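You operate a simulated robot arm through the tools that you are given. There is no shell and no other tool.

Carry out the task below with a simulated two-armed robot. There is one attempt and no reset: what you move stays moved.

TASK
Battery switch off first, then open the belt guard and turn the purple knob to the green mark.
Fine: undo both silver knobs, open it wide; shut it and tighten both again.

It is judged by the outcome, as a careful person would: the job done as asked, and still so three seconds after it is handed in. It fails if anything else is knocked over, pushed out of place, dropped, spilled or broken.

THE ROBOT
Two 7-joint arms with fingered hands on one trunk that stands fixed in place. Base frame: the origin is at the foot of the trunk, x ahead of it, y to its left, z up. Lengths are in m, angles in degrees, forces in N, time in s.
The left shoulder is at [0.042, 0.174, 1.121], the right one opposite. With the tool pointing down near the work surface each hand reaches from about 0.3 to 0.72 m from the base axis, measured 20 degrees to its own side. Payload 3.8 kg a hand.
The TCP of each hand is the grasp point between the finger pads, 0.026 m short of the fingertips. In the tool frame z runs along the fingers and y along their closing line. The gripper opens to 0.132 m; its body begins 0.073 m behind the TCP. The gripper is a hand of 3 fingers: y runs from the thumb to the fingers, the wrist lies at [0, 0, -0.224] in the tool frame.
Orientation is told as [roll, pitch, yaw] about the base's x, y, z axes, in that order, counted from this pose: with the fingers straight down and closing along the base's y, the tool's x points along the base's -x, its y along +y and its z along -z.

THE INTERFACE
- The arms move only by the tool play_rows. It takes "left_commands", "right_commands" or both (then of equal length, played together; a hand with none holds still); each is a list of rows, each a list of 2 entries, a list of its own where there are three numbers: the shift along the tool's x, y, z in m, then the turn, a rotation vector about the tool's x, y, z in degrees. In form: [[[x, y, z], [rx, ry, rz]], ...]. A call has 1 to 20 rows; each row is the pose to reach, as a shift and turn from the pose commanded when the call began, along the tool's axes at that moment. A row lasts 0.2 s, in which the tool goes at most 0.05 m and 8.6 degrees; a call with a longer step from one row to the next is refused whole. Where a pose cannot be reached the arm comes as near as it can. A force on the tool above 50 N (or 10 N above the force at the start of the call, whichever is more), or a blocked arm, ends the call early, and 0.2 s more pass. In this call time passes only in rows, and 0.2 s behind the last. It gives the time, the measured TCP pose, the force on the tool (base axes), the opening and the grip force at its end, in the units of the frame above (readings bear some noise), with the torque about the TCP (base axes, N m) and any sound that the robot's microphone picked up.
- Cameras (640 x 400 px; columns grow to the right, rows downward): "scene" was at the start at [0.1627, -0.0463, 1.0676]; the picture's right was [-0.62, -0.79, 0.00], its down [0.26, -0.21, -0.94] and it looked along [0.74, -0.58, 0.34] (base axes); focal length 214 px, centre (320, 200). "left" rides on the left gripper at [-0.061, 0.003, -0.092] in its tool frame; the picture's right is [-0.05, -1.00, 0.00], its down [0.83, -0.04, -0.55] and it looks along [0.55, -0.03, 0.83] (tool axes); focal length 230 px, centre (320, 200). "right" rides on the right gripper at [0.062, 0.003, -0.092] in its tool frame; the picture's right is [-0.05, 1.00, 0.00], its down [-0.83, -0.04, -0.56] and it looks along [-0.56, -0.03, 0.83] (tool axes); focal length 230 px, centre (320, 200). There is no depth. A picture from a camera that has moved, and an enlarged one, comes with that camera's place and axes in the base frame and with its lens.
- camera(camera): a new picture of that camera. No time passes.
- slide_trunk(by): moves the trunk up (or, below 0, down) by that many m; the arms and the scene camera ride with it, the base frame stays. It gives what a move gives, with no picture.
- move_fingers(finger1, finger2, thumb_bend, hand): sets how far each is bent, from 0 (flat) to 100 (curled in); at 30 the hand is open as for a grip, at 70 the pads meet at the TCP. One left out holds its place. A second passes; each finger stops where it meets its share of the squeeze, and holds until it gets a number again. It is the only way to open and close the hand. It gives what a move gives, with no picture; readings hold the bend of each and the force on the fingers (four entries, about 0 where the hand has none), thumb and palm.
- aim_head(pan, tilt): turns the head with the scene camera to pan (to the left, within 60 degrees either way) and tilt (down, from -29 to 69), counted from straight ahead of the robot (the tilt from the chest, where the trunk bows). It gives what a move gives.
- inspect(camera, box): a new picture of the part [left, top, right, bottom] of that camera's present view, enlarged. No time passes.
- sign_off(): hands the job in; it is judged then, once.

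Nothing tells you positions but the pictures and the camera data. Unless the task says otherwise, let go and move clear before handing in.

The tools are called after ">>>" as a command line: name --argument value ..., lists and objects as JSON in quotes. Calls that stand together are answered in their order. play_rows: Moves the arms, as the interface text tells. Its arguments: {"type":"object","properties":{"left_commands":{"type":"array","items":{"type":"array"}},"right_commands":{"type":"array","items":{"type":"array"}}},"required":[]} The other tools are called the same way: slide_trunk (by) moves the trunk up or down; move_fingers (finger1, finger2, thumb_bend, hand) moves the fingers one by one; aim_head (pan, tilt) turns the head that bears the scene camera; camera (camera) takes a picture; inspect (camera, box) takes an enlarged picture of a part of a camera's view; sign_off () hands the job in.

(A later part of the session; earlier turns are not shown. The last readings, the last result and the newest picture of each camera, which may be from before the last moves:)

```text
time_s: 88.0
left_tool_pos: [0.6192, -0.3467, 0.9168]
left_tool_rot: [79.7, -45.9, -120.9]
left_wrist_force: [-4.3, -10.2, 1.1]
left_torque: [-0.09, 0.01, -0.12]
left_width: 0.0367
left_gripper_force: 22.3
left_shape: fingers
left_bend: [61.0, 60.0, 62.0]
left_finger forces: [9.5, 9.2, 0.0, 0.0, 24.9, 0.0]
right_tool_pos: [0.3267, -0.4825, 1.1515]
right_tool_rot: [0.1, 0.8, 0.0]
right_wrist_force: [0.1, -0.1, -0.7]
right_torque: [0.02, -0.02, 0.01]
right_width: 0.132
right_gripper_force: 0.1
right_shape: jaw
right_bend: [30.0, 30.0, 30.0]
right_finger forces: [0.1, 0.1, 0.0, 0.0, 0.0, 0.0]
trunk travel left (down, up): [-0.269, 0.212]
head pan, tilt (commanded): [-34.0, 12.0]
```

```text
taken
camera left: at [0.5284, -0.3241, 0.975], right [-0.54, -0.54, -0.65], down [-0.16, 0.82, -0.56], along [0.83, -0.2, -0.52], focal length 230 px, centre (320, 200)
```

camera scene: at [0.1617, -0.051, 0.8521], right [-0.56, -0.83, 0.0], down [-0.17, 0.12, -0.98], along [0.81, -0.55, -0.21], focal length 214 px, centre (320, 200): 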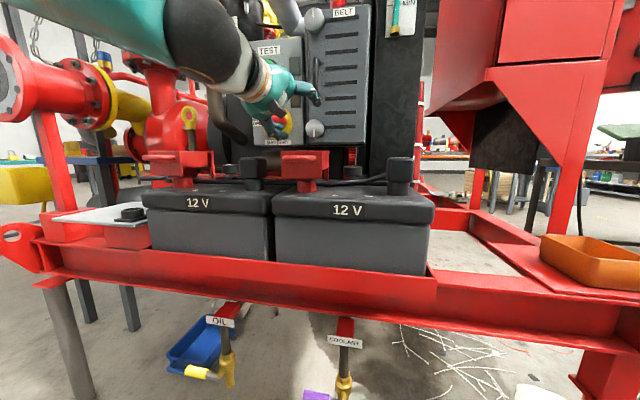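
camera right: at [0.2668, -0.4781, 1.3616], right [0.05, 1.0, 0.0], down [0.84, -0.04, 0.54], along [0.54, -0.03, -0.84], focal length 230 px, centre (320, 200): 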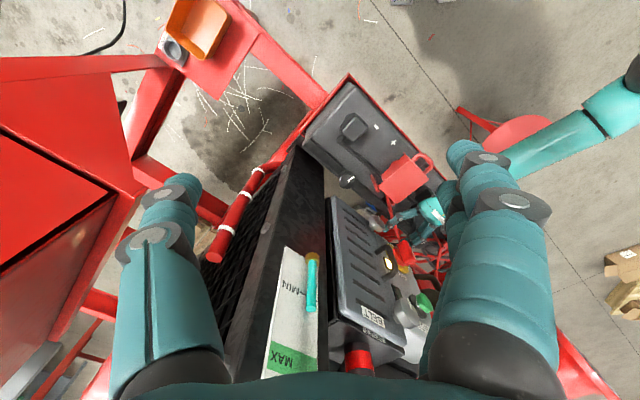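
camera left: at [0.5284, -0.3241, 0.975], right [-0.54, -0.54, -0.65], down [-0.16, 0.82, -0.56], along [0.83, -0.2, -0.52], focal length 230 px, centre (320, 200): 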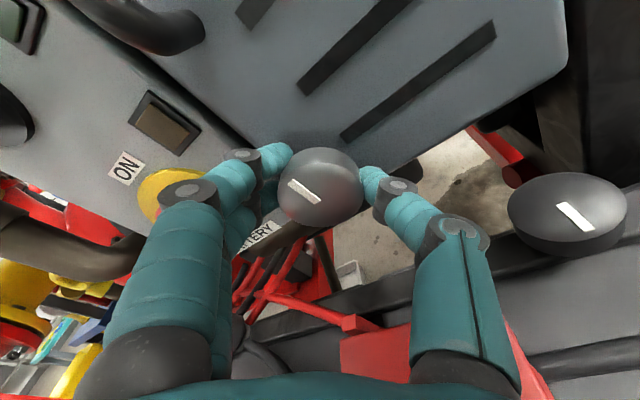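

About 156° done. One more bite is needed for the last 24°.

>>> move_fingers --hand "left" --finger1 46 --finger2 46 --thumb_bend 46

>>> play_rows --left_commands '[[[0.0001, 0.0008, 0], [1.3, 0, -7.4]], [[0.0003, 0.0013, 0], [2.6, 0, -14.8]], [[0.0006, 0.002, 0.0001], [3.9, 0, -22.2]], [[0.001, 0.0027, 0.0002], [5.2, 0, -29.5]], [[0.0013, 0.0032, 0.0002], [6.5, 0, -36.9]], [[0.0017, 0.0037, 0.0003], [7.8, 0, -44.3]], [[0.0022, 0.0041, 0.0004], [9.1, 0, -51.7]], [[0.0026, 0.0045, 0.0005], [10.4, 0, -59.1]]]'

>>> move_fingers --hand "left" --finger1 100 --finger2 100 --thumb_bend 100

>>> play_rows --left_commands '[[[0, -0.0006, 0], [-1.1, 0, 6.4]], [[0.0001, -0.0012, 0], [-2.2, 0, 12.8]], [[0.0003, -0.0018, 0], [-3.4, 0, 19.2]], [[0.0005, -0.0024, 0.0001], [-4.5, 0, 25.6]], [[0.0008, -0.0028, 0.0001], [-5.6, 0, 32.0]]]'

>>> camera --camera "left"

```text
time_s: 89.0
left_tool_pos: [0.6202, -0.3446, 0.9176]
left_tool_rot: [79.6, -46.1, -120.8]
left_wrist_force: [0.0, 0.2, -0.7]
left_torque: [0.01, -0.02, 0.01]
left_width: 0.0806
left_gripper_force: 0.1
left_shape: fingers
left_bend: [46.0, 46.0, 46.0]
left_finger forces: [0.0, 0.1, 0.1, 0.1, 0.0, 0.1]
right_tool_pos: [0.3266, -0.4804, 1.1505]
right_tool_rot: [0.0, 0.7, 0.1]
right_wrist_force: [-0.4, 0.6, -0.2]
right_torque: [0.0, -0.01, 0.0]
right_width: 0.1319
right_gripper_force: 0.0
right_shape: jaw
right_bend: [30.0, 30.0, 30.0]
right_finger forces: [0.1, 0.1, 0.0, 0.0, 0.0, 0.2]
trunk travel left (down, up): [-0.269, 0.212]
head pan, tilt (commanded): [-34.0, 12.0]
```

```text
time_s: 90.8
left_tool_pos: [0.6242, -0.3412, 0.919]
left_tool_rot: [-60.7, -70.3, 14.0]
left_wrist_force: [0.0, 0.1, 0.0]
left_torque: [-0.04, 0.0, -0.01]
left_width: 0.0808
left_gripper_force: 0.0
left_shape: fingers
left_bend: [46.0, 46.0, 46.0]
left_finger forces: [0.0, 0.0, 0.0, 0.0, 0.0, 0.0]
right_tool_pos: [0.3264, -0.4807, 1.1506]
right_tool_rot: [0.0, 0.8, 0.0]
right_wrist_force: [-0.3, -0.1, 0.5]
right_torque: [-0.01, 0.02, 0.0]
right_width: 0.1321
right_gripper_force: 0.1
right_shape: jaw
right_bend: [30.0, 30.0, 30.0]
right_finger forces: [0.0, 0.1, 0.0, 0.0, 0.0, 0.1]
trunk travel left (down, up): [-0.269, 0.212]
head pan, tilt (commanded): [-34.0, 12.0]
```

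```text
time_s: 91.8
left_tool_pos: [0.623, -0.3429, 0.9184]
left_tool_rot: [-60.5, -70.4, 13.8]
left_wrist_force: [1.5, -5.2, 0.9]
left_torque: [0.04, 0.09, 0.28]
left_width: 0.0375
left_gripper_force: 20.2
left_shape: fingers
left_bend: [62.0, 60.0, 62.0]
left_finger forces: [7.5, 10.9, 0.0, 0.0, 22.6, 0.0]
right_tool_pos: [0.3261, -0.4801, 1.1509]
right_tool_rot: [0.0, 0.9, -0.1]
right_wrist_force: [-0.3, -0.7, 0.0]
right_torque: [-0.02, -0.01, -0.01]
right_width: 0.1321
right_gripper_force: 0.1
right_shape: jaw
right_bend: [30.0, 30.0, 30.0]
right_finger forces: [0.0, 0.0, 0.0, 0.0, 0.0, 0.1]
trunk travel left (down, up): [-0.269, 0.212]
head pan, tilt (commanded): [-34.0, 12.0]
```

```text
time_s: 93.0
left_tool_pos: [0.6188, -0.3467, 0.9262]
left_tool_rot: [60.2, -71.7, -104.1]
left_wrist_force: [-10.6, -16.7, 27.2]
left_torque: [-1.07, 0.4, -0.56]
left_width: 0.0264
left_gripper_force: 25.7
left_shape: fingers
left_bend: [66.0, 59.0, 64.0]
left_finger forces: [4.3, 9.5, 0.0, 0.0, 37.5, 0.1]
right_tool_pos: [0.3237, -0.4816, 1.1522]
right_tool_rot: [0.1, 0.7, 0.1]
right_wrist_force: [0.1, -0.6, -0.3]
right_torque: [-0.03, 0.0, 0.03]
right_width: 0.1318
right_gripper_force: 0.1
right_shape: jaw
right_bend: [30.0, 30.0, 30.0]
right_finger forces: [0.0, 0.0, 0.1, 0.0, 0.0, 0.0]
trunk travel left (down, up): [-0.269, 0.212]
head pan, tilt (commanded): [-34.0, 12.0]
```

```text
taken
camera left: at [0.5498, -0.3005, 0.9992], right [-0.69, -0.69, -0.22], down [-0.37, 0.59, -0.72], along [0.63, -0.41, -0.66], focal length 230 px, centre (320, 200)
```

left: 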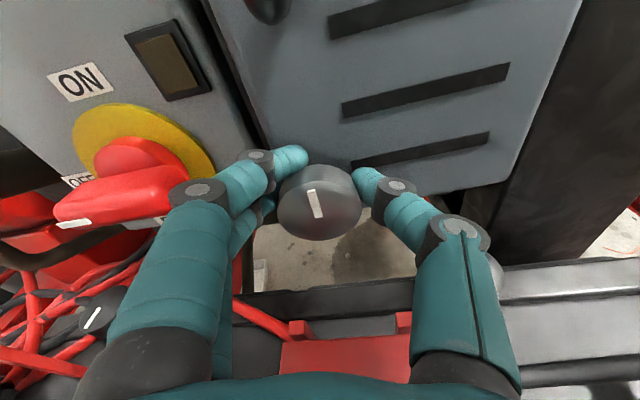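

The knob is at its stop with the mark up. I'll release and back off.

>>> move_fingers --hand "left" --finger1 46 --finger2 46 --thumb_bend 46

>>> play_rows --left_commands '[[[0, 0, -0.02], [0, 0, 0]], [[0, 0, -0.05], [0, 0, 0]], [[0, 0, -0.08], [0, 0, 0]], [[0, 0, -0.1], [0, 0, 0]]]'

>>> camera --camera "left"

>>> inspect --camera "scene" --box '[230, 0, 410, 160]'

```text
time_s: 94.0
left_tool_pos: [0.6235, -0.3432, 0.9178]
left_tool_rot: [58.0, -71.6, -101.9]
left_wrist_force: [0.7, 0.1, 0.1]
left_torque: [-0.01, 0.04, 0.0]
left_width: 0.0805
left_gripper_force: 0.1
left_shape: fingers
left_bend: [46.0, 46.0, 46.0]
left_finger forces: [0.1, 0.1, 0.1, 0.0, 0.1, 0.0]
right_tool_pos: [0.327, -0.4808, 1.1499]
right_tool_rot: [0.0, 0.7, 0.0]
right_wrist_force: [-0.1, 0.5, 0.3]
right_torque: [-0.01, -0.02, -0.03]
right_width: 0.1318
right_gripper_force: 0.1
right_shape: jaw
right_bend: [30.0, 30.0, 30.0]
right_finger forces: [0.0, 0.0, 0.0, 0.1, 0.0, 0.1]
trunk travel left (down, up): [-0.269, 0.212]
head pan, tilt (commanded): [-34.0, 12.0]
```

```text
time_s: 95.0
left_tool_pos: [0.5501, -0.277, 0.9347]
left_tool_rot: [58.3, -71.7, -102.1]
left_wrist_force: [-0.4, 0.2, 0.0]
left_torque: [0.01, -0.02, -0.01]
left_width: 0.0805
left_gripper_force: 0.1
left_shape: fingers
left_bend: [46.0, 46.0, 46.0]
left_finger forces: [0.1, 0.0, 0.0, 0.0, 0.0, 0.0]
right_tool_pos: [0.3274, -0.4803, 1.1509]
right_tool_rot: [0.0, 0.7, 0.0]
right_wrist_force: [0.3, -0.6, -0.3]
right_torque: [-0.02, 0.02, -0.04]
right_width: 0.1318
right_gripper_force: 0.0
right_shape: jaw
right_bend: [30.0, 30.0, 30.0]
right_finger forces: [0.0, 0.0, 0.0, 0.0, 0.0, 0.0]
trunk travel left (down, up): [-0.269, 0.212]
head pan, tilt (commanded): [-34.0, 12.0]
```

```text
taken
camera left: at [0.4815, -0.2314, 1.0096], right [-0.69, -0.69, -0.22], down [-0.38, 0.6, -0.71], along [0.62, -0.4, -0.67], focal length 230 px, centre (320, 200)
```

left: 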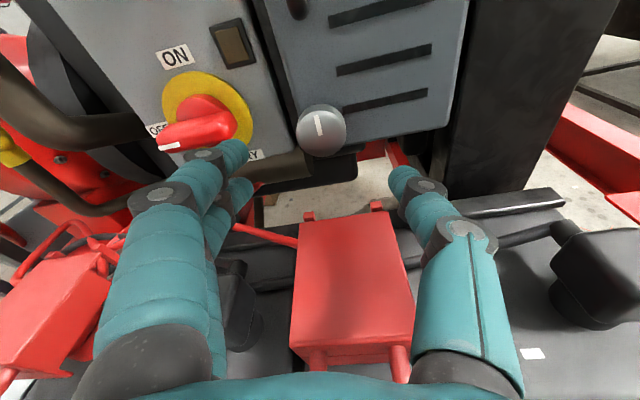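

```text
2.50 times, centred on (320, 80) of scene
camera zoom: at [0.1616, -0.0509, 0.8521], right [-0.56, -0.83, 0.0], down [-0.17, 0.12, -0.98], along [0.81, -0.55, -0.21], focal length 536 px, centre (320, 500)
```

zoom: 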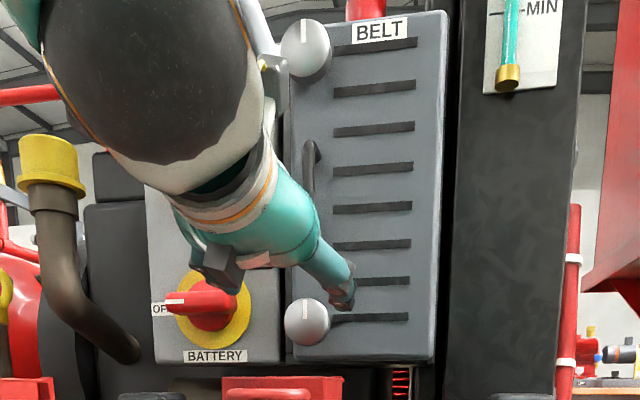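

Both silver knobs now read up (undone). Next is the lid handle, a vertical bar that I place near [0.638, -0.366, 1.035]; I'll line up a horizontal pinch in front of it.

>>> play_rows --left_commands '[[[-0.016, 0.0043, -0.0013], [0.2, -1.7, -2.6]], [[-0.032, 0.0086, -0.0026], [0.4, -3.4, -5.2]], [[-0.0485, 0.0129, -0.004], [0.6, -5.1, -7.8]], [[-0.0647, 0.0171, -0.0053], [0.8, -6.7, -10.3]], [[-0.081, 0.0214, -0.0066], [1.0, -8.4, -12.9]], [[-0.097, 0.0257, -0.0079], [1.2, -10.1, -15.5]]]'

>>> move_fingers --hand "left" --finger1 54 --finger2 54 --thumb_bend 54

>>> camera --camera "left"

>>> camera --camera "scene"

```text
time_s: 96.4
left_tool_pos: [0.5549, -0.2843, 1.0366]
left_tool_rot: [-166.2, -89.7, 121.1]
left_wrist_force: [-0.3, 0.0, -0.5]
left_torque: [-0.02, 0.03, -0.02]
left_width: 0.0809
left_gripper_force: 0.0
left_shape: fingers
left_bend: [46.0, 46.0, 46.0]
left_finger forces: [0.0, 0.1, 0.1, 0.1, 0.0, 0.0]
right_tool_pos: [0.327, -0.4799, 1.1517]
right_tool_rot: [0.1, 0.9, 0.0]
right_wrist_force: [-0.5, -0.8, -0.7]
right_torque: [0.02, -0.01, 0.01]
right_width: 0.1319
right_gripper_force: 0.0
right_shape: jaw
right_bend: [30.0, 30.0, 30.0]
right_finger forces: [0.1, 0.0, 0.0, 0.1, 0.1, 0.0]
trunk travel left (down, up): [-0.269, 0.212]
head pan, tilt (commanded): [-34.0, 12.0]
```

```text
time_s: 97.4
left_tool_pos: [0.5557, -0.285, 1.0357]
left_tool_rot: [-176.2, -89.7, 131.0]
left_wrist_force: [-0.7, 0.2, -0.1]
left_torque: [0.03, 0.02, 0.0]
left_width: 0.0552
left_gripper_force: 0.1
left_shape: fingers
left_bend: [54.0, 54.0, 54.0]
left_finger forces: [0.1, 0.0, 0.0, 0.1, 0.0, 0.0]
right_tool_pos: [0.3277, -0.4802, 1.1512]
right_tool_rot: [0.0, 0.8, 0.0]
right_wrist_force: [0.4, -0.3, 0.1]
right_torque: [-0.01, 0.03, 0.02]
right_width: 0.1317
right_gripper_force: 0.3
right_shape: jaw
right_bend: [30.0, 30.0, 30.0]
right_finger forces: [0.0, 0.0, 0.1, 0.0, 0.0, 0.0]
trunk travel left (down, up): [-0.269, 0.212]
head pan, tilt (commanded): [-34.0, 12.0]
```

```text
taken
camera left: at [0.4926, -0.216, 1.0968], right [-0.71, -0.7, 0.05], down [-0.42, 0.36, -0.83], along [0.57, -0.61, -0.55], focal length 230 px, centre (320, 200)
```

left: 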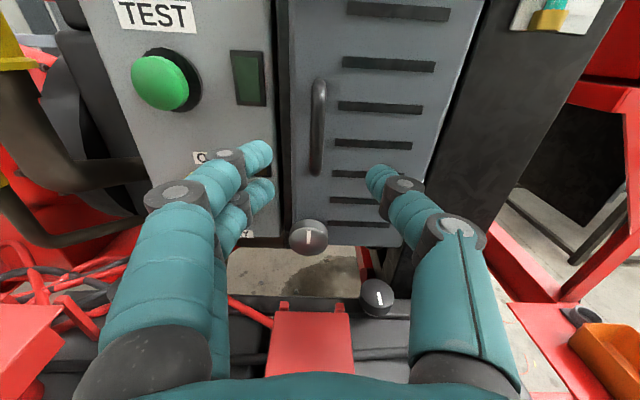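

```text
taken
camera scene: at [0.1616, -0.0511, 0.8521], right [-0.56, -0.83, 0.0], down [-0.17, 0.12, -0.98], along [0.81, -0.55, -0.21], focal length 214 px, centre (320, 200)
```

scene: 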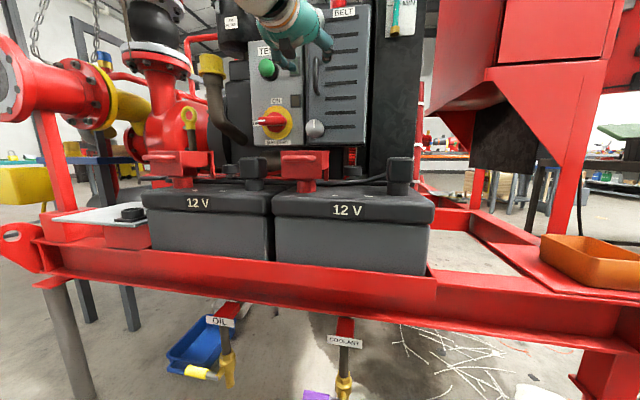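

The bar is dead ahead of the tool. I'll advance, then pinch it.

>>> play_rows --left_commands '[[[0, 0.001, 0.025], [0, 0, 0]], [[0, 0.0015, 0.05], [0, 0, 0]], [[0, 0.0015, 0.07], [0, 0, 0]], [[0, 0.0015, 0.085], [0, 0, 0]], [[0, 0.0015, 0.096], [0, 0, 0]]]'

>>> camera --camera "left"

```text
time_s: 98.6
left_tool_pos: [0.6236, -0.3495, 1.0362]
left_tool_rot: [-179.2, -89.9, 134.0]
left_wrist_force: [-5.2, 5.5, -0.1]
left_torque: [0.01, 0.05, -0.29]
left_width: 0.0547
left_gripper_force: 3.6
left_shape: fingers
left_bend: [54.0, 54.0, 54.0]
left_finger forces: [0.1, 0.0, 0.0, 0.0, 7.4, 0.0]
right_tool_pos: [0.3271, -0.4798, 1.1517]
right_tool_rot: [-0.1, 0.9, 0.0]
right_wrist_force: [0.4, 1.0, 0.1]
right_torque: [-0.01, -0.04, -0.01]
right_width: 0.132
right_gripper_force: 0.0
right_shape: jaw
right_bend: [30.0, 30.0, 30.0]
right_finger forces: [0.0, 0.0, 0.0, 0.1, 0.0, 0.0]
trunk travel left (down, up): [-0.269, 0.212]
head pan, tilt (commanded): [-34.0, 12.0]
```

```text
taken
camera left: at [0.5606, -0.2822, 1.097], right [-0.71, -0.7, 0.05], down [-0.42, 0.36, -0.83], along [0.57, -0.61, -0.55], focal length 230 px, centre (320, 200)
```

left: 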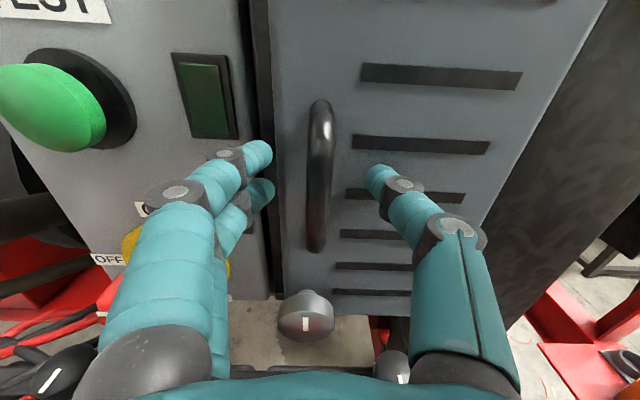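

>>> play_rows --left_commands '[[[0, 0, -0.003], [0, 0, 0]]]'

>>> move_fingers --hand "left" --finger1 100 --finger2 100 --thumb_bend 100

>>> camera --camera "left"

```text
time_s: 99.0
left_tool_pos: [0.6216, -0.3492, 1.0362]
left_tool_rot: [-175.8, -89.7, 130.8]
left_wrist_force: [-0.5, 0.0, 0.4]
left_torque: [-0.02, 0.01, 0.01]
left_width: 0.0549
left_gripper_force: 0.0
left_shape: fingers
left_bend: [54.0, 54.0, 54.0]
left_finger forces: [0.0, 0.1, 0.0, 0.0, 0.0, 0.0]
right_tool_pos: [0.3262, -0.4801, 1.1505]
right_tool_rot: [0.0, 0.9, 0.0]
right_wrist_force: [-0.1, 0.0, -1.1]
right_torque: [0.0, -0.02, 0.02]
right_width: 0.1319
right_gripper_force: 0.0
right_shape: jaw
right_bend: [30.0, 30.0, 30.0]
right_finger forces: [0.0, 0.0, 0.0, 0.1, 0.0, 0.0]
trunk travel left (down, up): [-0.269, 0.212]
head pan, tilt (commanded): [-34.0, 12.0]
```

```text
time_s: 100.0
left_tool_pos: [0.6203, -0.3502, 1.0365]
left_tool_rot: [168.1, -89.8, 146.7]
left_wrist_force: [-3.3, -7.5, 0.8]
left_torque: [-0.01, -0.01, 0.14]
left_width: 0.004
left_gripper_force: 5.9
left_shape: fingers
left_bend: [89.0, 89.0, 94.0]
left_finger forces: [0.1, 0.0, 0.0, 0.1, 12.4, 0.1]
right_tool_pos: [0.3261, -0.4816, 1.1503]
right_tool_rot: [0.1, 0.9, 0.0]
right_wrist_force: [-0.8, 0.3, -0.5]
right_torque: [0.01, 0.01, -0.04]
right_width: 0.1318
right_gripper_force: 0.0
right_shape: jaw
right_bend: [30.0, 30.0, 30.0]
right_finger forces: [0.0, 0.0, 0.0, 0.1, 0.0, 0.0]
trunk travel left (down, up): [-0.269, 0.212]
head pan, tilt (commanded): [-34.0, 12.0]
```

```text
taken
camera left: at [0.5585, -0.2819, 1.0966], right [-0.71, -0.7, 0.05], down [-0.42, 0.36, -0.83], along [0.57, -0.61, -0.55], focal length 230 px, centre (320, 200)
```

left: 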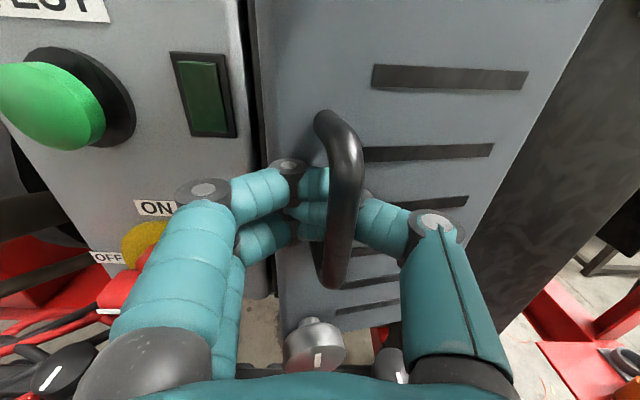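

The fingers have hooked behind the bar and the lid has already begun to lift. I'll pull it along its arc, hinged on the right edge, easing the hand's yaw round with it.

>>> play_rows --left_commands '[[[0, -0.003, -0.01], [-3, 0, 0]], [[0, -0.007, -0.02], [-6, 0, 0]], [[0, -0.012, -0.03], [-10, 0, 0]], [[0, -0.0174, -0.0386], [-14, 0, 0]], [[0, -0.024, -0.047], [-17, 0, 0]], [[0, -0.031, -0.055], [-20, 0, 0]]]'

>>> camera --camera "left"

>>> camera --camera "scene"

>>> inspect --camera "right" --box '[260, 150, 500, 400]'

```text
time_s: 101.4
left_tool_pos: [0.5606, -0.3358, 1.0357]
left_tool_rot: [178.6, -89.9, 156.1]
left_wrist_force: [7.6, -29.1, 4.3]
left_torque: [-0.01, 0.04, 0.94]
left_width: 0.0031
left_gripper_force: 22.3
left_shape: fingers
left_bend: [89.0, 89.0, 93.0]
left_finger forces: [0.0, 0.0, 0.0, 0.0, 44.4, 0.1]
right_tool_pos: [0.3278, -0.4844, 1.1491]
right_tool_rot: [0.2, 0.9, 0.0]
right_wrist_force: [0.3, 0.4, -0.2]
right_torque: [0.01, -0.04, 0.01]
right_width: 0.1317
right_gripper_force: 0.1
right_shape: jaw
right_bend: [30.0, 30.0, 30.0]
right_finger forces: [0.1, 0.0, 0.1, 0.0, 0.1, 0.0]
trunk travel left (down, up): [-0.269, 0.212]
head pan, tilt (commanded): [-34.0, 12.0]
```

```text
taken
camera left: at [0.4792, -0.2931, 1.0964], right [-0.43, -0.9, 0.05], down [-0.52, 0.2, -0.83], along [0.74, -0.38, -0.55], focal length 230 px, centre (320, 200)
```

left: 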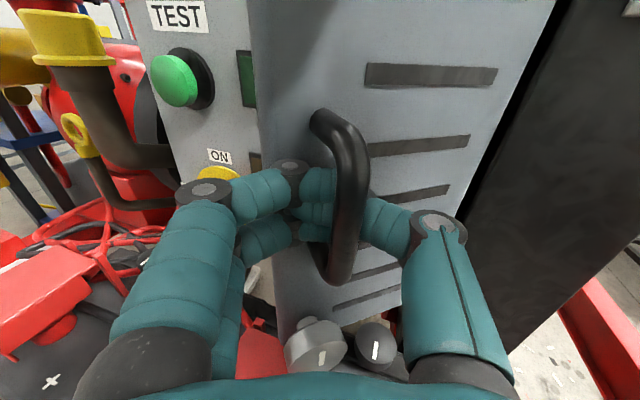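

```text
taken
camera scene: at [0.162, -0.0536, 0.8518], right [-0.56, -0.83, 0.0], down [-0.17, 0.12, -0.98], along [0.81, -0.55, -0.21], focal length 214 px, centre (320, 200)
```

scene: 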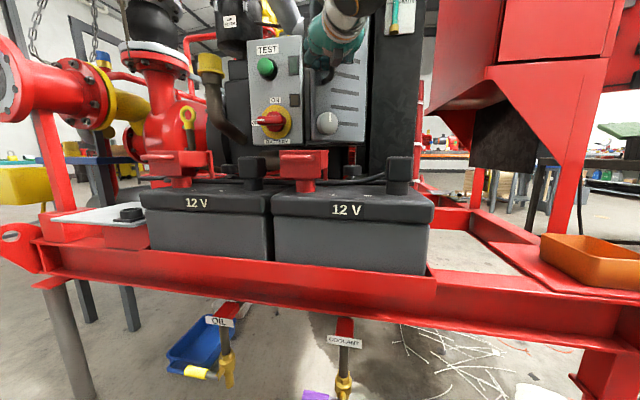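

```text
1.60 times, centred on (380, 275) of right
camera zoom: at [0.2678, -0.482, 1.2405], right [0.05, 1.0, 0.0], down [0.84, -0.04, 0.54], along [0.54, -0.03, -0.84], focal length 368 px, centre (224, 80)
```

zoom: 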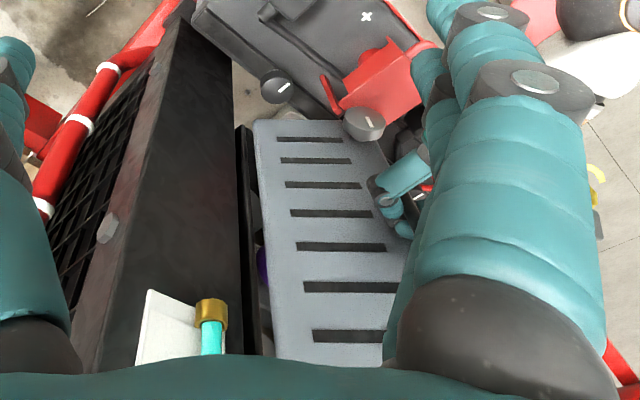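

The lid is about 45° open and the pull is mostly radial now. I'll keep following the arc a little further, with a small correction toward the hinge.

>>> play_rows --left_commands '[[[0, -0.008, -0.007], [0, 0, 0]], [[0, -0.0155, -0.0137], [0, 0, 0]], [[0, -0.025, -0.02], [0, 0, 0]], [[0, -0.0337, -0.025], [0, 0, 0]]]'

>>> camera --camera "left"

>>> inspect --camera "right" --box '[260, 150, 500, 400]'

```text
time_s: 102.4
left_tool_pos: [0.5229, -0.3529, 1.0352]
left_tool_rot: [-151.7, -89.8, 126.4]
left_wrist_force: [3.4, -0.9, 1.4]
left_torque: [-0.01, 0.03, 0.28]
left_width: 0.0041
left_gripper_force: 15.6
left_shape: fingers
left_bend: [89.0, 89.0, 93.0]
left_finger forces: [8.0, 7.7, 0.0, 0.0, 15.4, 0.0]
right_tool_pos: [0.3277, -0.4803, 1.1502]
right_tool_rot: [0.0, 0.8, 0.0]
right_wrist_force: [0.7, 1.3, -0.8]
right_torque: [-0.02, 0.0, -0.03]
right_width: 0.1318
right_gripper_force: 0.0
right_shape: jaw
right_bend: [30.0, 30.0, 30.0]
right_finger forces: [0.1, 0.1, 0.1, 0.1, 0.0, 0.1]
trunk travel left (down, up): [-0.269, 0.212]
head pan, tilt (commanded): [-34.0, 12.0]
```

```text
taken
camera left: at [0.4417, -0.3094, 1.0961], right [-0.42, -0.9, 0.05], down [-0.52, 0.2, -0.83], along [0.74, -0.38, -0.55], focal length 230 px, centre (320, 200)
```

left: 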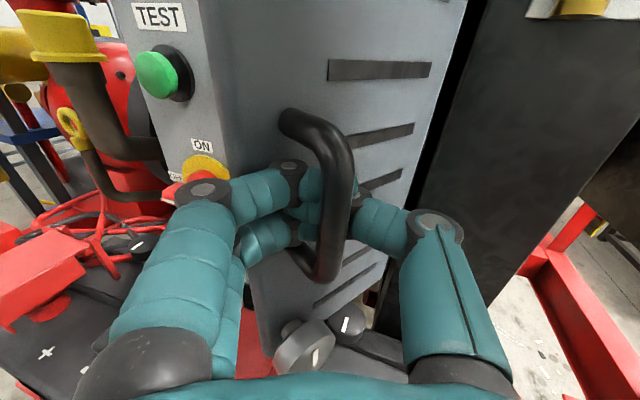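

```text
1.60 times, centred on (380, 275) of right
camera zoom: at [0.2674, -0.4785, 1.242], right [0.05, 1.0, 0.0], down [0.84, -0.04, 0.54], along [0.54, -0.03, -0.84], focal length 368 px, centre (224, 80)
```

zoom: 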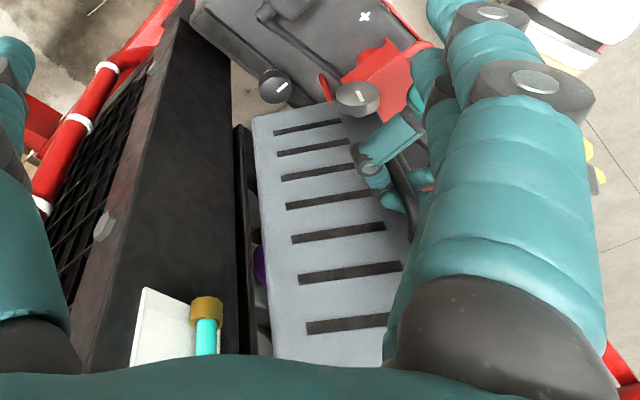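

The lid is about 60° open and a purple knob is visible inside, with little force on the hand. I'll unhook the fingers and back off to see whether the lid stays put.

>>> move_fingers --hand "left" --finger1 50 --finger2 50 --thumb_bend 50

>>> camera --camera "left"

```text
time_s: 103.4
left_tool_pos: [0.5235, -0.351, 1.0362]
left_tool_rot: [-154.1, -89.9, 129.0]
left_wrist_force: [-0.4, 0.6, -0.6]
left_torque: [-0.02, 0.01, 0.01]
left_width: 0.0685
left_gripper_force: 0.2
left_shape: fingers
left_bend: [49.0, 50.0, 50.0]
left_finger forces: [0.3, 0.3, 0.1, 0.0, 0.0, 0.0]
right_tool_pos: [0.3268, -0.4803, 1.1505]
right_tool_rot: [0.1, 0.7, 0.0]
right_wrist_force: [-0.6, 0.3, 0.4]
right_torque: [-0.02, 0.0, -0.04]
right_width: 0.1317
right_gripper_force: 0.1
right_shape: jaw
right_bend: [30.0, 30.0, 30.0]
right_finger forces: [0.0, 0.1, 0.0, 0.1, 0.0, 0.0]
trunk travel left (down, up): [-0.269, 0.212]
head pan, tilt (commanded): [-34.0, 12.0]
```

```text
taken
camera left: at [0.4419, -0.3091, 1.0967], right [-0.42, -0.9, 0.05], down [-0.52, 0.19, -0.83], along [0.74, -0.38, -0.55], focal length 230 px, centre (320, 200)
```

left: 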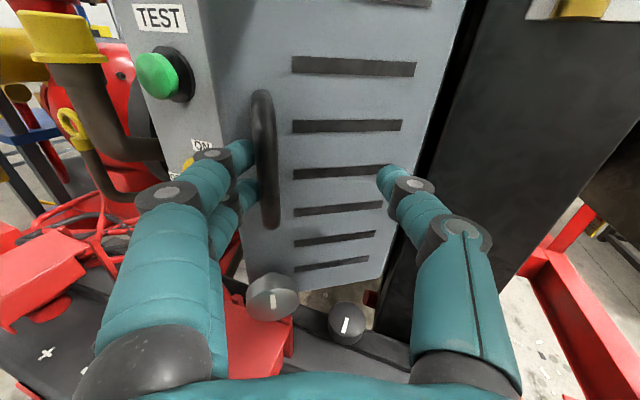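

>>> play_rows --left_commands '[[[0, 0, -0.02], [0, 0, 0]], [[0, 0.0, -0.05], [0, 0, 0]], [[0, 0.01, -0.08], [3, 0, 0]], [[0, 0.03, -0.1], [8, 0, 0]], [[0, 0.05, -0.11], [14, 0, 0]], [[0, 0.08, -0.11], [20, 0, 0]]]'

>>> camera --camera "left"

>>> camera --camera "scene"

>>> camera --camera "right"

```text
time_s: 104.8
left_tool_pos: [0.4578, -0.2311, 1.0362]
left_tool_rot: [-165.3, -89.8, 120.1]
left_wrist_force: [0.2, -0.6, 0.3]
left_torque: [-0.02, -0.04, -0.07]
left_width: 0.0676
left_gripper_force: 0.0
left_shape: fingers
left_bend: [50.0, 50.0, 50.0]
left_finger forces: [0.0, 0.0, 0.0, 0.1, 0.0, 0.0]
right_tool_pos: [0.3271, -0.48, 1.1514]
right_tool_rot: [0.0, 1.0, 0.1]
right_wrist_force: [-0.1, 0.7, -0.9]
right_torque: [-0.02, -0.01, 0.01]
right_width: 0.1318
right_gripper_force: 0.2
right_shape: jaw
right_bend: [30.0, 30.0, 30.0]
right_finger forces: [0.0, 0.0, 0.0, 0.1, 0.0, 0.1]
trunk travel left (down, up): [-0.269, 0.212]
head pan, tilt (commanded): [-34.0, 12.0]
```

```text
taken
camera left: at [0.3959, -0.1625, 1.0961], right [-0.71, -0.7, 0.05], down [-0.42, 0.36, -0.83], along [0.57, -0.61, -0.55], focal length 230 px, centre (320, 200)
```

left: 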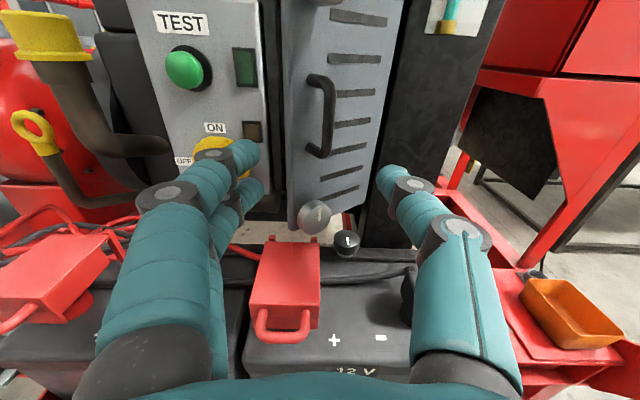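

```text
taken
camera scene: at [0.1619, -0.0505, 0.852], right [-0.56, -0.83, 0.0], down [-0.17, 0.12, -0.98], along [0.81, -0.55, -0.21], focal length 214 px, centre (320, 200)
```

scene: 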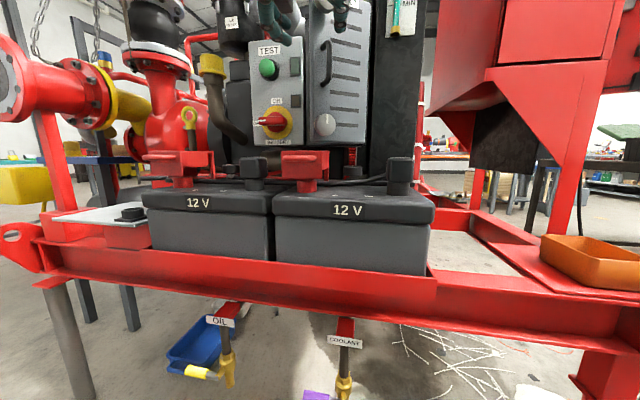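

```text
taken
camera right: at [0.2677, -0.4774, 1.2424], right [0.05, 1.0, 0.0], down [0.84, -0.04, 0.54], along [0.54, -0.03, -0.84], focal length 230 px, centre (320, 200)
```

right: 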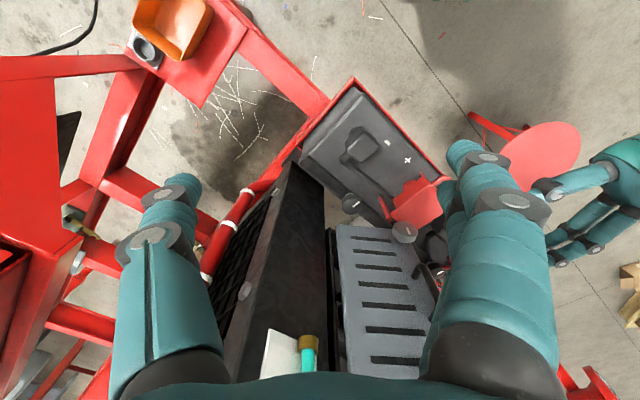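

The lid stays at about 45° by itself. I'll close the left hand, move it to the left of the lid's free edge and sweep right to push the lid wide open from behind.

>>> move_fingers --hand "left" --finger1 70 --finger2 70 --thumb_bend 70

>>> play_rows --left_commands '[[[0, 0.03, 0], [0, 0, 0]], [[0, 0.06, 0], [0, 0, 0]], [[0, 0.09, 0.02], [0, 0, 0]], [[0, 0.12, 0.05], [0, 0, 0]], [[0, 0.13, 0.08], [0, 0, 0]], [[0, 0.13, 0.11], [0, 0, 0]], [[0, 0.13, 0.135], [0, 0, 0]]]'

>>> camera --camera "left"

>>> camera --camera "right"

```text
time_s: 105.8
left_tool_pos: [0.4575, -0.2318, 1.0351]
left_tool_rot: [-177.4, -89.8, 132.2]
left_wrist_force: [0.6, 0.1, -0.4]
left_torque: [0.01, -0.02, 0.02]
left_width: 0.0062
left_gripper_force: 0.1
left_shape: fingers
left_bend: [70.0, 70.0, 70.0]
left_finger forces: [0.0, 0.0, 0.0, 0.0, 0.0, 0.0]
right_tool_pos: [0.3268, -0.4801, 1.151]
right_tool_rot: [0.0, 0.7, 0.0]
right_wrist_force: [0.1, 0.9, 0.1]
right_torque: [0.01, -0.02, 0.0]
right_width: 0.132
right_gripper_force: 0.0
right_shape: jaw
right_bend: [30.0, 30.0, 30.0]
right_finger forces: [0.1, 0.0, 0.0, 0.1, 0.0, 0.0]
trunk travel left (down, up): [-0.269, 0.212]
head pan, tilt (commanded): [-34.0, 12.0]
```

```text
time_s: 107.4
left_tool_pos: [0.6464, -0.238, 1.0364]
left_tool_rot: [176.1, -89.7, 138.7]
left_wrist_force: [0.3, -0.3, 0.3]
left_torque: [0.01, 0.01, 0.02]
left_width: 0.0059
left_gripper_force: 0.0
left_shape: fingers
left_bend: [70.0, 70.0, 70.0]
left_finger forces: [0.0, 0.0, 0.1, 0.0, 0.0, 0.0]
right_tool_pos: [0.3274, -0.4817, 1.1512]
right_tool_rot: [-0.1, 0.8, 0.0]
right_wrist_force: [0.0, -0.2, 0.1]
right_torque: [0.02, 0.04, 0.01]
right_width: 0.1319
right_gripper_force: 0.2
right_shape: jaw
right_bend: [30.0, 30.0, 30.0]
right_finger forces: [0.0, 0.0, 0.1, 0.0, 0.0, 0.0]
trunk travel left (down, up): [-0.269, 0.212]
head pan, tilt (commanded): [-34.0, 12.0]
```

```text
taken
camera left: at [0.5837, -0.1688, 1.0972], right [-0.71, -0.7, 0.05], down [-0.42, 0.36, -0.83], along [0.57, -0.61, -0.55], focal length 230 px, centre (320, 200)
```

left: 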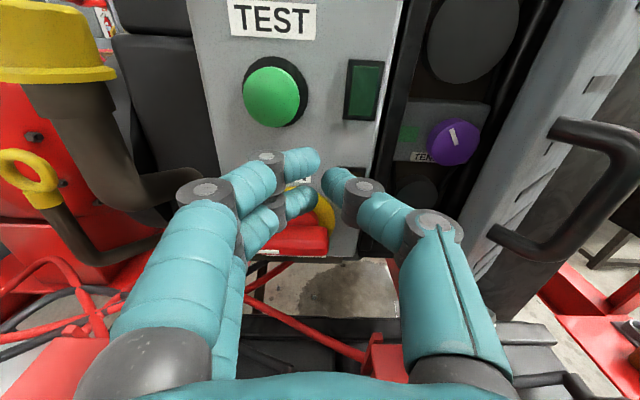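

```text
taken
camera right: at [0.2674, -0.4785, 1.242], right [0.05, 1.0, 0.0], down [0.84, -0.04, 0.54], along [0.54, -0.03, -0.84], focal length 230 px, centre (320, 200)
```

right: 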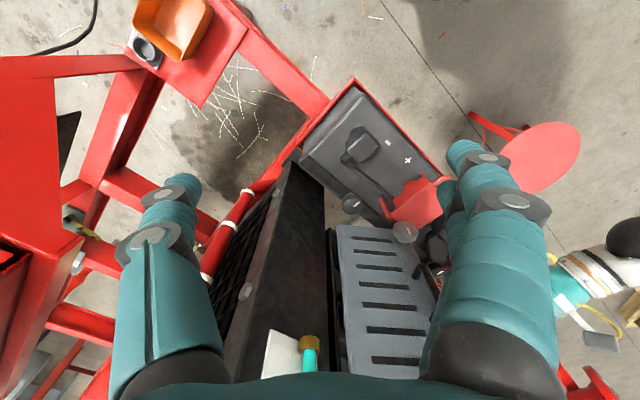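

Now I can see the purple knob inside, with a label and a green mark beside it. I'll look at it closely before sweeping the lid.

>>> inspect --camera "left" --box '[370, 80, 510, 220]'

```text
2.86 times, centred on (440, 150) of left
camera zoom: at [0.5837, -0.1688, 1.0972], right [-0.71, -0.7, 0.05], down [-0.42, 0.36, -0.83], along [0.57, -0.61, -0.55], focal length 657 px, centre (-23, 343)
```

zoom: 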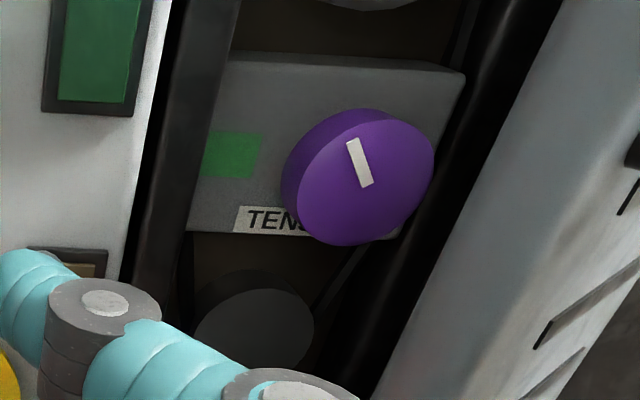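

The purple knob's pointer is up and the green mark is at its left, so it needs a quarter turn counter-clockwise. First I'll sweep the lid wide open with the side of the left hand.

>>> play_rows --left_commands '[[[0, -0.025, 0], [0, 0, 0]], [[0, -0.05, 0], [0, 0, 0]], [[0, -0.07, 0], [0, 0, 0]], [[0, -0.09, 0], [0, 0, 0]], [[0, -0.11, 0], [0, 0, 0]]]'

>>> camera --camera "left"

>>> camera --camera "right"

```text
time_s: 108.6
left_tool_pos: [0.5725, -0.3072, 1.0368]
left_tool_rot: [-134.3, -89.5, 89.9]
left_wrist_force: [3.4, 34.0, -6.1]
left_torque: [0.03, 0.02, 0.16]
left_width: 0.0023
left_gripper_force: 20.4
left_shape: fingers
left_bend: [68.0, 68.0, 80.0]
left_finger forces: [4.9, 4.8, 0.1, 0.0, 30.7, 0.0]
right_tool_pos: [0.3283, -0.4761, 1.1518]
right_tool_rot: [-0.2, 0.9, -0.1]
right_wrist_force: [-0.8, -0.3, -0.3]
right_torque: [-0.02, 0.02, 0.0]
right_width: 0.1319
right_gripper_force: 0.0
right_shape: jaw
right_bend: [30.0, 30.0, 30.0]
right_finger forces: [0.1, 0.0, 0.0, 0.1, 0.0, 0.0]
trunk travel left (down, up): [-0.269, 0.212]
head pan, tilt (commanded): [-34.0, 12.0]
```

```text
taken
camera left: at [0.5103, -0.2386, 1.0962], right [-0.7, -0.71, 0.06], down [-0.43, 0.35, -0.83], along [0.57, -0.61, -0.55], focal length 230 px, centre (320, 200)
```

left: 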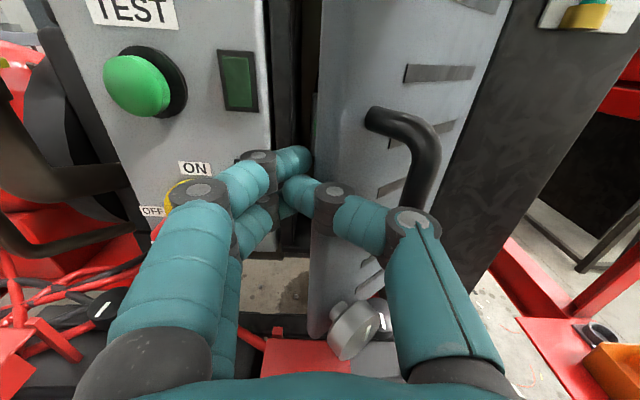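

```text
taken
camera right: at [0.2682, -0.4739, 1.2436], right [0.05, 1.0, 0.0], down [0.84, -0.04, 0.54], along [0.54, -0.03, -0.84], focal length 230 px, centre (320, 200)
```

right: 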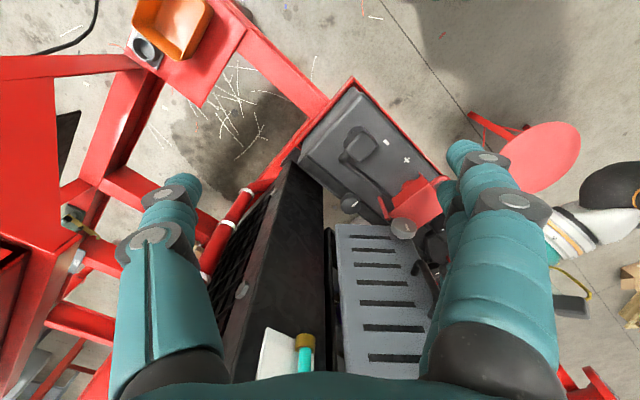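

The thumb's flare slid to the front of the lid edge and nudged it back, which is not what I want. I'll back off, turn the hand on its side (roll -90, narrow) and point it further right, so the fingers go behind the lid edge.

>>> play_rows --left_commands '[[[0, 0.025, -0.01], [0, 0, 0]], [[0, 0.05, -0.02], [0, 0, 0]], [[0, 0.07, -0.032], [1.6, 1.6, -7.4]], [[0, 0.0705, -0.0316], [3.3, 3.3, -14.7]], [[0, 0.0705, -0.0316], [4.9, 4.9, -22.1]], [[0, 0.0705, -0.0316], [6.5, 6.5, -29.5]], [[0, 0.0705, -0.0316], [8.2, 8.2, -36.8]], [[0, 0.0705, -0.0316], [9.8, 9.8, -44.2]], [[0, 0.0705, -0.0316], [11.4, 11.4, -51.6]], [[0, 0.0705, -0.0316], [13.1, 13.1, -58.9]], [[0, 0.0705, -0.0316], [14.7, 14.7, -66.3]], [[0, 0.0705, -0.0316], [16.3, 16.3, -73.7]], [[0, 0.0705, -0.0316], [18.0, 18.0, -81.0]], [[0, 0.0705, -0.0316], [19.6, 19.6, -88.4]]]'

>>> camera --camera "left"

>>> camera --camera "right"

```text
time_s: 111.6
left_tool_pos: [0.5953, -0.2414, 1.0367]
left_tool_rot: [-90.2, 0.0, 19.8]
left_wrist_force: [0.5, 0.1, -0.3]
left_torque: [0.02, -0.01, 0.01]
left_width: 0.0055
left_gripper_force: 0.1
left_shape: fingers
left_bend: [70.0, 70.0, 70.0]
left_finger forces: [0.1, 0.1, 0.0, 0.1, 0.0, 0.0]
right_tool_pos: [0.3274, -0.4809, 1.1511]
right_tool_rot: [0.0, 0.7, 0.0]
right_wrist_force: [0.7, -1.0, -0.1]
right_torque: [-0.03, 0.02, 0.0]
right_width: 0.1319
right_gripper_force: 0.1
right_shape: jaw
right_bend: [30.0, 30.0, 30.0]
right_finger forces: [0.1, 0.0, 0.0, 0.1, 0.0, 0.1]
trunk travel left (down, up): [-0.269, 0.212]
head pan, tilt (commanded): [-34.0, 12.0]
```

```text
taken
camera left: at [0.6226, -0.1337, 1.032], right [0.05, 0.02, 1.0], down [-0.97, 0.24, 0.04], along [-0.24, -0.97, 0.03], focal length 230 px, centre (320, 200)
```

left: 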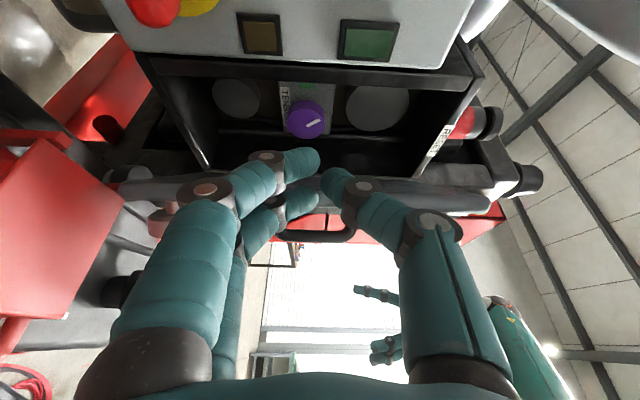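

```text
taken
camera right: at [0.2674, -0.4782, 1.2421], right [0.05, 1.0, 0.0], down [0.84, -0.04, 0.54], along [0.54, -0.03, -0.84], focal length 230 px, centre (320, 200)
```

right: 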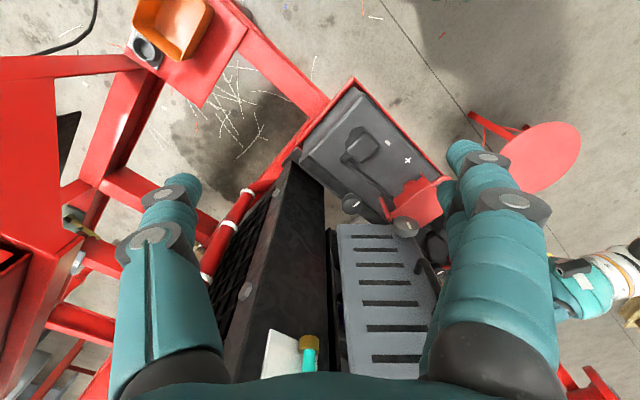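

From this view I see the open box interior with two pulleys and the purple knob between them, and the lid edge-on. I'll slide the fingers in behind the lid's free edge.

>>> play_rows --left_commands '[[[-0.008, 0, 0.015], [0, 0, 0]], [[-0.014, 0, 0.035], [0, 0, 0]], [[-0.014, 0, 0.055], [0, 0, 0]], [[-0.014, 0, 0.075], [0, 0, 0]], [[-0.014, 0, 0.09], [0, 0, 0]]]'

>>> camera --camera "left"

>>> inspect --camera "right" --box '[310, 200, 470, 400]'

```text
time_s: 112.8
left_tool_pos: [0.6389, -0.3212, 1.036]
left_tool_rot: [-90.2, 0.0, 19.8]
left_wrist_force: [0.3, -0.5, 0.4]
left_torque: [0.01, -0.01, 0.03]
left_width: 0.0057
left_gripper_force: 0.1
left_shape: fingers
left_bend: [70.0, 70.0, 70.0]
left_finger forces: [0.0, 0.0, 0.0, 0.0, 0.0, 0.1]
right_tool_pos: [0.3269, -0.4804, 1.1507]
right_tool_rot: [0.1, 0.8, 0.0]
right_wrist_force: [-0.2, -0.2, 0.4]
right_torque: [0.02, 0.01, -0.01]
right_width: 0.1316
right_gripper_force: 0.1
right_shape: jaw
right_bend: [30.0, 30.0, 30.0]
right_finger forces: [0.1, 0.1, 0.0, 0.0, 0.0, 0.1]
trunk travel left (down, up): [-0.269, 0.212]
head pan, tilt (commanded): [-34.0, 12.0]
```

```text
taken
camera left: at [0.6664, -0.2142, 1.0321], right [0.05, 0.02, 1.0], down [-0.97, 0.24, 0.04], along [-0.24, -0.97, 0.03], focal length 230 px, centre (320, 200)
```

left: 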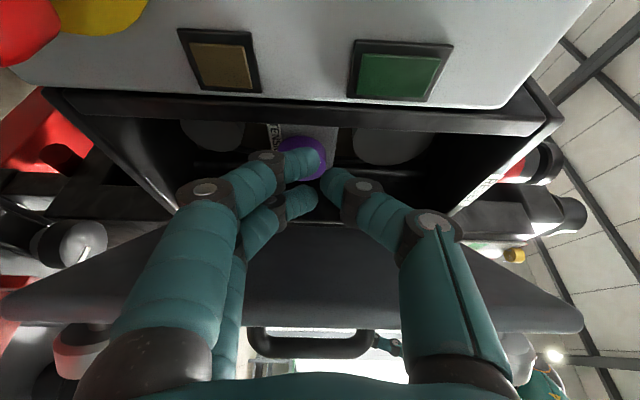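

```text
2.00 times, centred on (390, 300) of right
camera zoom: at [0.2672, -0.4785, 1.2421], right [0.05, 1.0, 0.0], down [0.84, -0.04, 0.54], along [0.54, -0.03, -0.84], focal length 460 px, centre (180, 0)
```

zoom: 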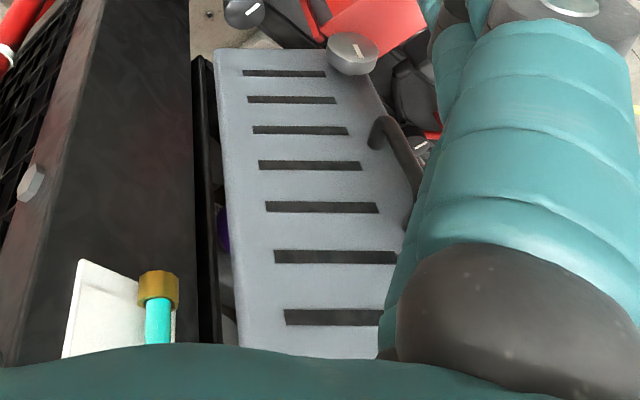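

The fingers are now behind the lid. I'll sweep toward the robot and right so the lid swings open.

>>> play_rows --left_commands '[[[0.0268, 0, -0.0109], [0, 0, 0]], [[0.055, 0, -0.0211], [0, 0, 0]], [[0.085, 0, -0.0266], [0, 0, 0]], [[0.1119, 0, -0.0256], [0, 0, 0]], [[0.1351, 0, -0.0202], [0, 0, 0]]]'

>>> camera --camera "left"

>>> camera --camera "right"

```text
time_s: 114.0
left_tool_pos: [0.5037, -0.3498, 1.036]
left_tool_rot: [-90.1, -0.2, 19.8]
left_wrist_force: [-0.7, -0.6, 1.0]
left_torque: [0.0, -0.02, -0.02]
left_width: 0.006
left_gripper_force: 0.0
left_shape: fingers
left_bend: [70.0, 70.0, 70.0]
left_finger forces: [0.1, 0.0, 0.1, 0.0, 0.0, 0.0]
right_tool_pos: [0.3259, -0.4806, 1.1497]
right_tool_rot: [0.0, 0.8, 0.0]
right_wrist_force: [0.6, -0.2, 0.2]
right_torque: [0.05, -0.02, 0.03]
right_width: 0.132
right_gripper_force: 0.0
right_shape: jaw
right_bend: [30.0, 30.0, 30.0]
right_finger forces: [0.0, 0.0, 0.0, 0.0, 0.1, 0.0]
trunk travel left (down, up): [-0.269, 0.212]
head pan, tilt (commanded): [-34.0, 12.0]
```

```text
taken
camera left: at [0.531, -0.2414, 1.0319], right [0.04, 0.02, 1.0], down [-0.97, 0.24, 0.04], along [-0.24, -0.97, 0.03], focal length 230 px, centre (320, 200)
```

left: 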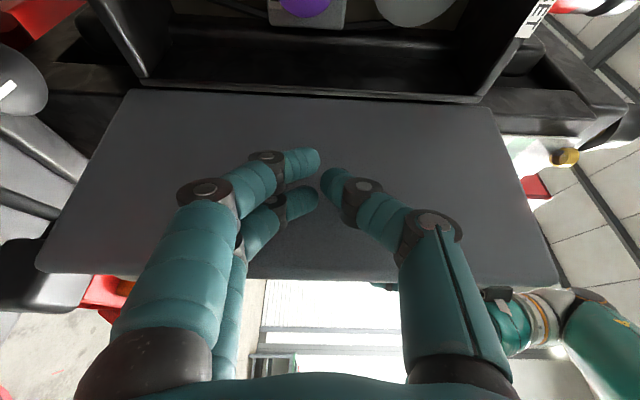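

```text
taken
camera right: at [0.267, -0.4785, 1.2421], right [0.05, 1.0, 0.0], down [0.84, -0.04, 0.54], along [0.54, -0.03, -0.84], focal length 230 px, centre (320, 200)
```

right: 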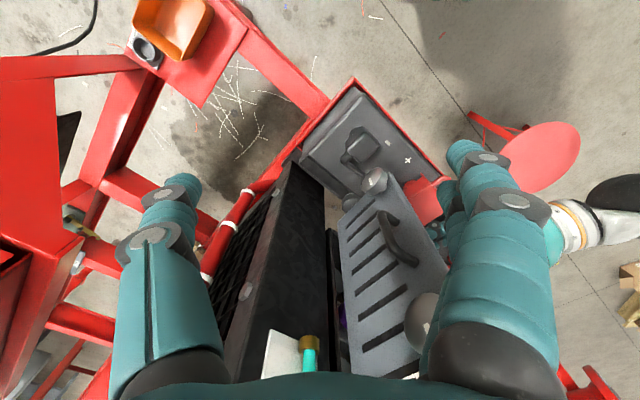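

The lid is around 75–80° open with no resistance. I'll continue pushing on round past 90°.

>>> play_rows --left_commands '[[[0.017, 0, 0.0069], [0, 0, 0]], [[0.0338, 0, 0.0178], [0, 0, 0]], [[0.0534, 0, 0.0341], [0, 0, 0]], [[0.0668, 0, 0.0506], [0, 0, 0]], [[0.0764, 0, 0.0684], [0, 0, 0]]]'

>>> camera --camera "left"

>>> camera --camera "right"

```text
time_s: 114.7
left_tool_pos: [0.4994, -0.373, 1.0327]
left_tool_rot: [-90.2, 0.3, 23.0]
left_wrist_force: [13.1, 19.7, -4.8]
left_torque: [0.04, 0.01, 0.14]
left_width: 0.0064
left_gripper_force: 12.1
left_shape: fingers
left_bend: [70.0, 77.0, 70.0]
left_finger forces: [0.0, 23.8, 0.0, 0.1, 0.0, 0.0]
right_tool_pos: [0.3266, -0.4802, 1.1518]
right_tool_rot: [-0.1, 0.8, 0.1]
right_wrist_force: [-0.6, 0.2, -0.4]
right_torque: [0.03, -0.03, 0.01]
right_width: 0.1317
right_gripper_force: 0.1
right_shape: jaw
right_bend: [30.0, 30.0, 30.0]
right_finger forces: [0.0, 0.0, 0.1, 0.0, 0.1, 0.0]
trunk travel left (down, up): [-0.269, 0.212]
head pan, tilt (commanded): [-34.0, 12.0]
stopped in row 3 (left hand): the force on the tool passed its limit at 59 N (the readings are from after the stop); the commanded pose is now the measured one
```

```text
taken
camera left: at [0.5213, -0.2629, 1.0287], right [0.05, 0.03, 1.0], down [-0.98, 0.19, 0.04], along [-0.19, -0.98, 0.03], focal length 230 px, centre (320, 200)
```

left: 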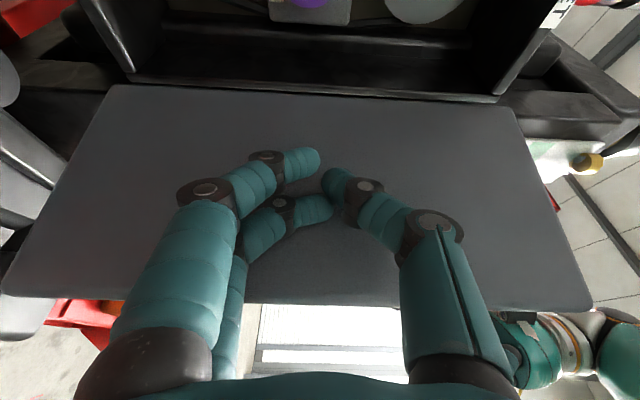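

```text
taken
camera right: at [0.2665, -0.4783, 1.2422], right [0.05, 1.0, 0.0], down [0.84, -0.04, 0.54], along [0.54, -0.03, -0.84], focal length 230 px, centre (320, 200)
```

right: 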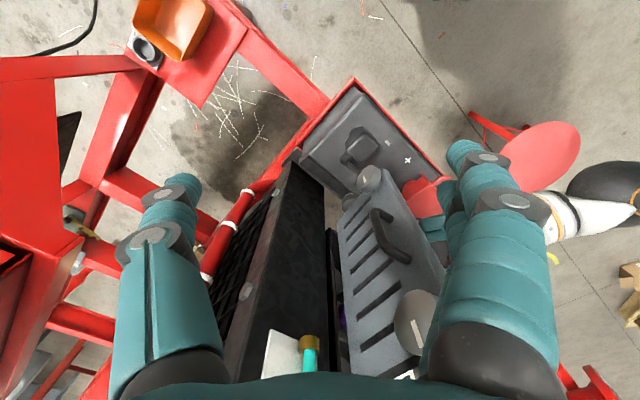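

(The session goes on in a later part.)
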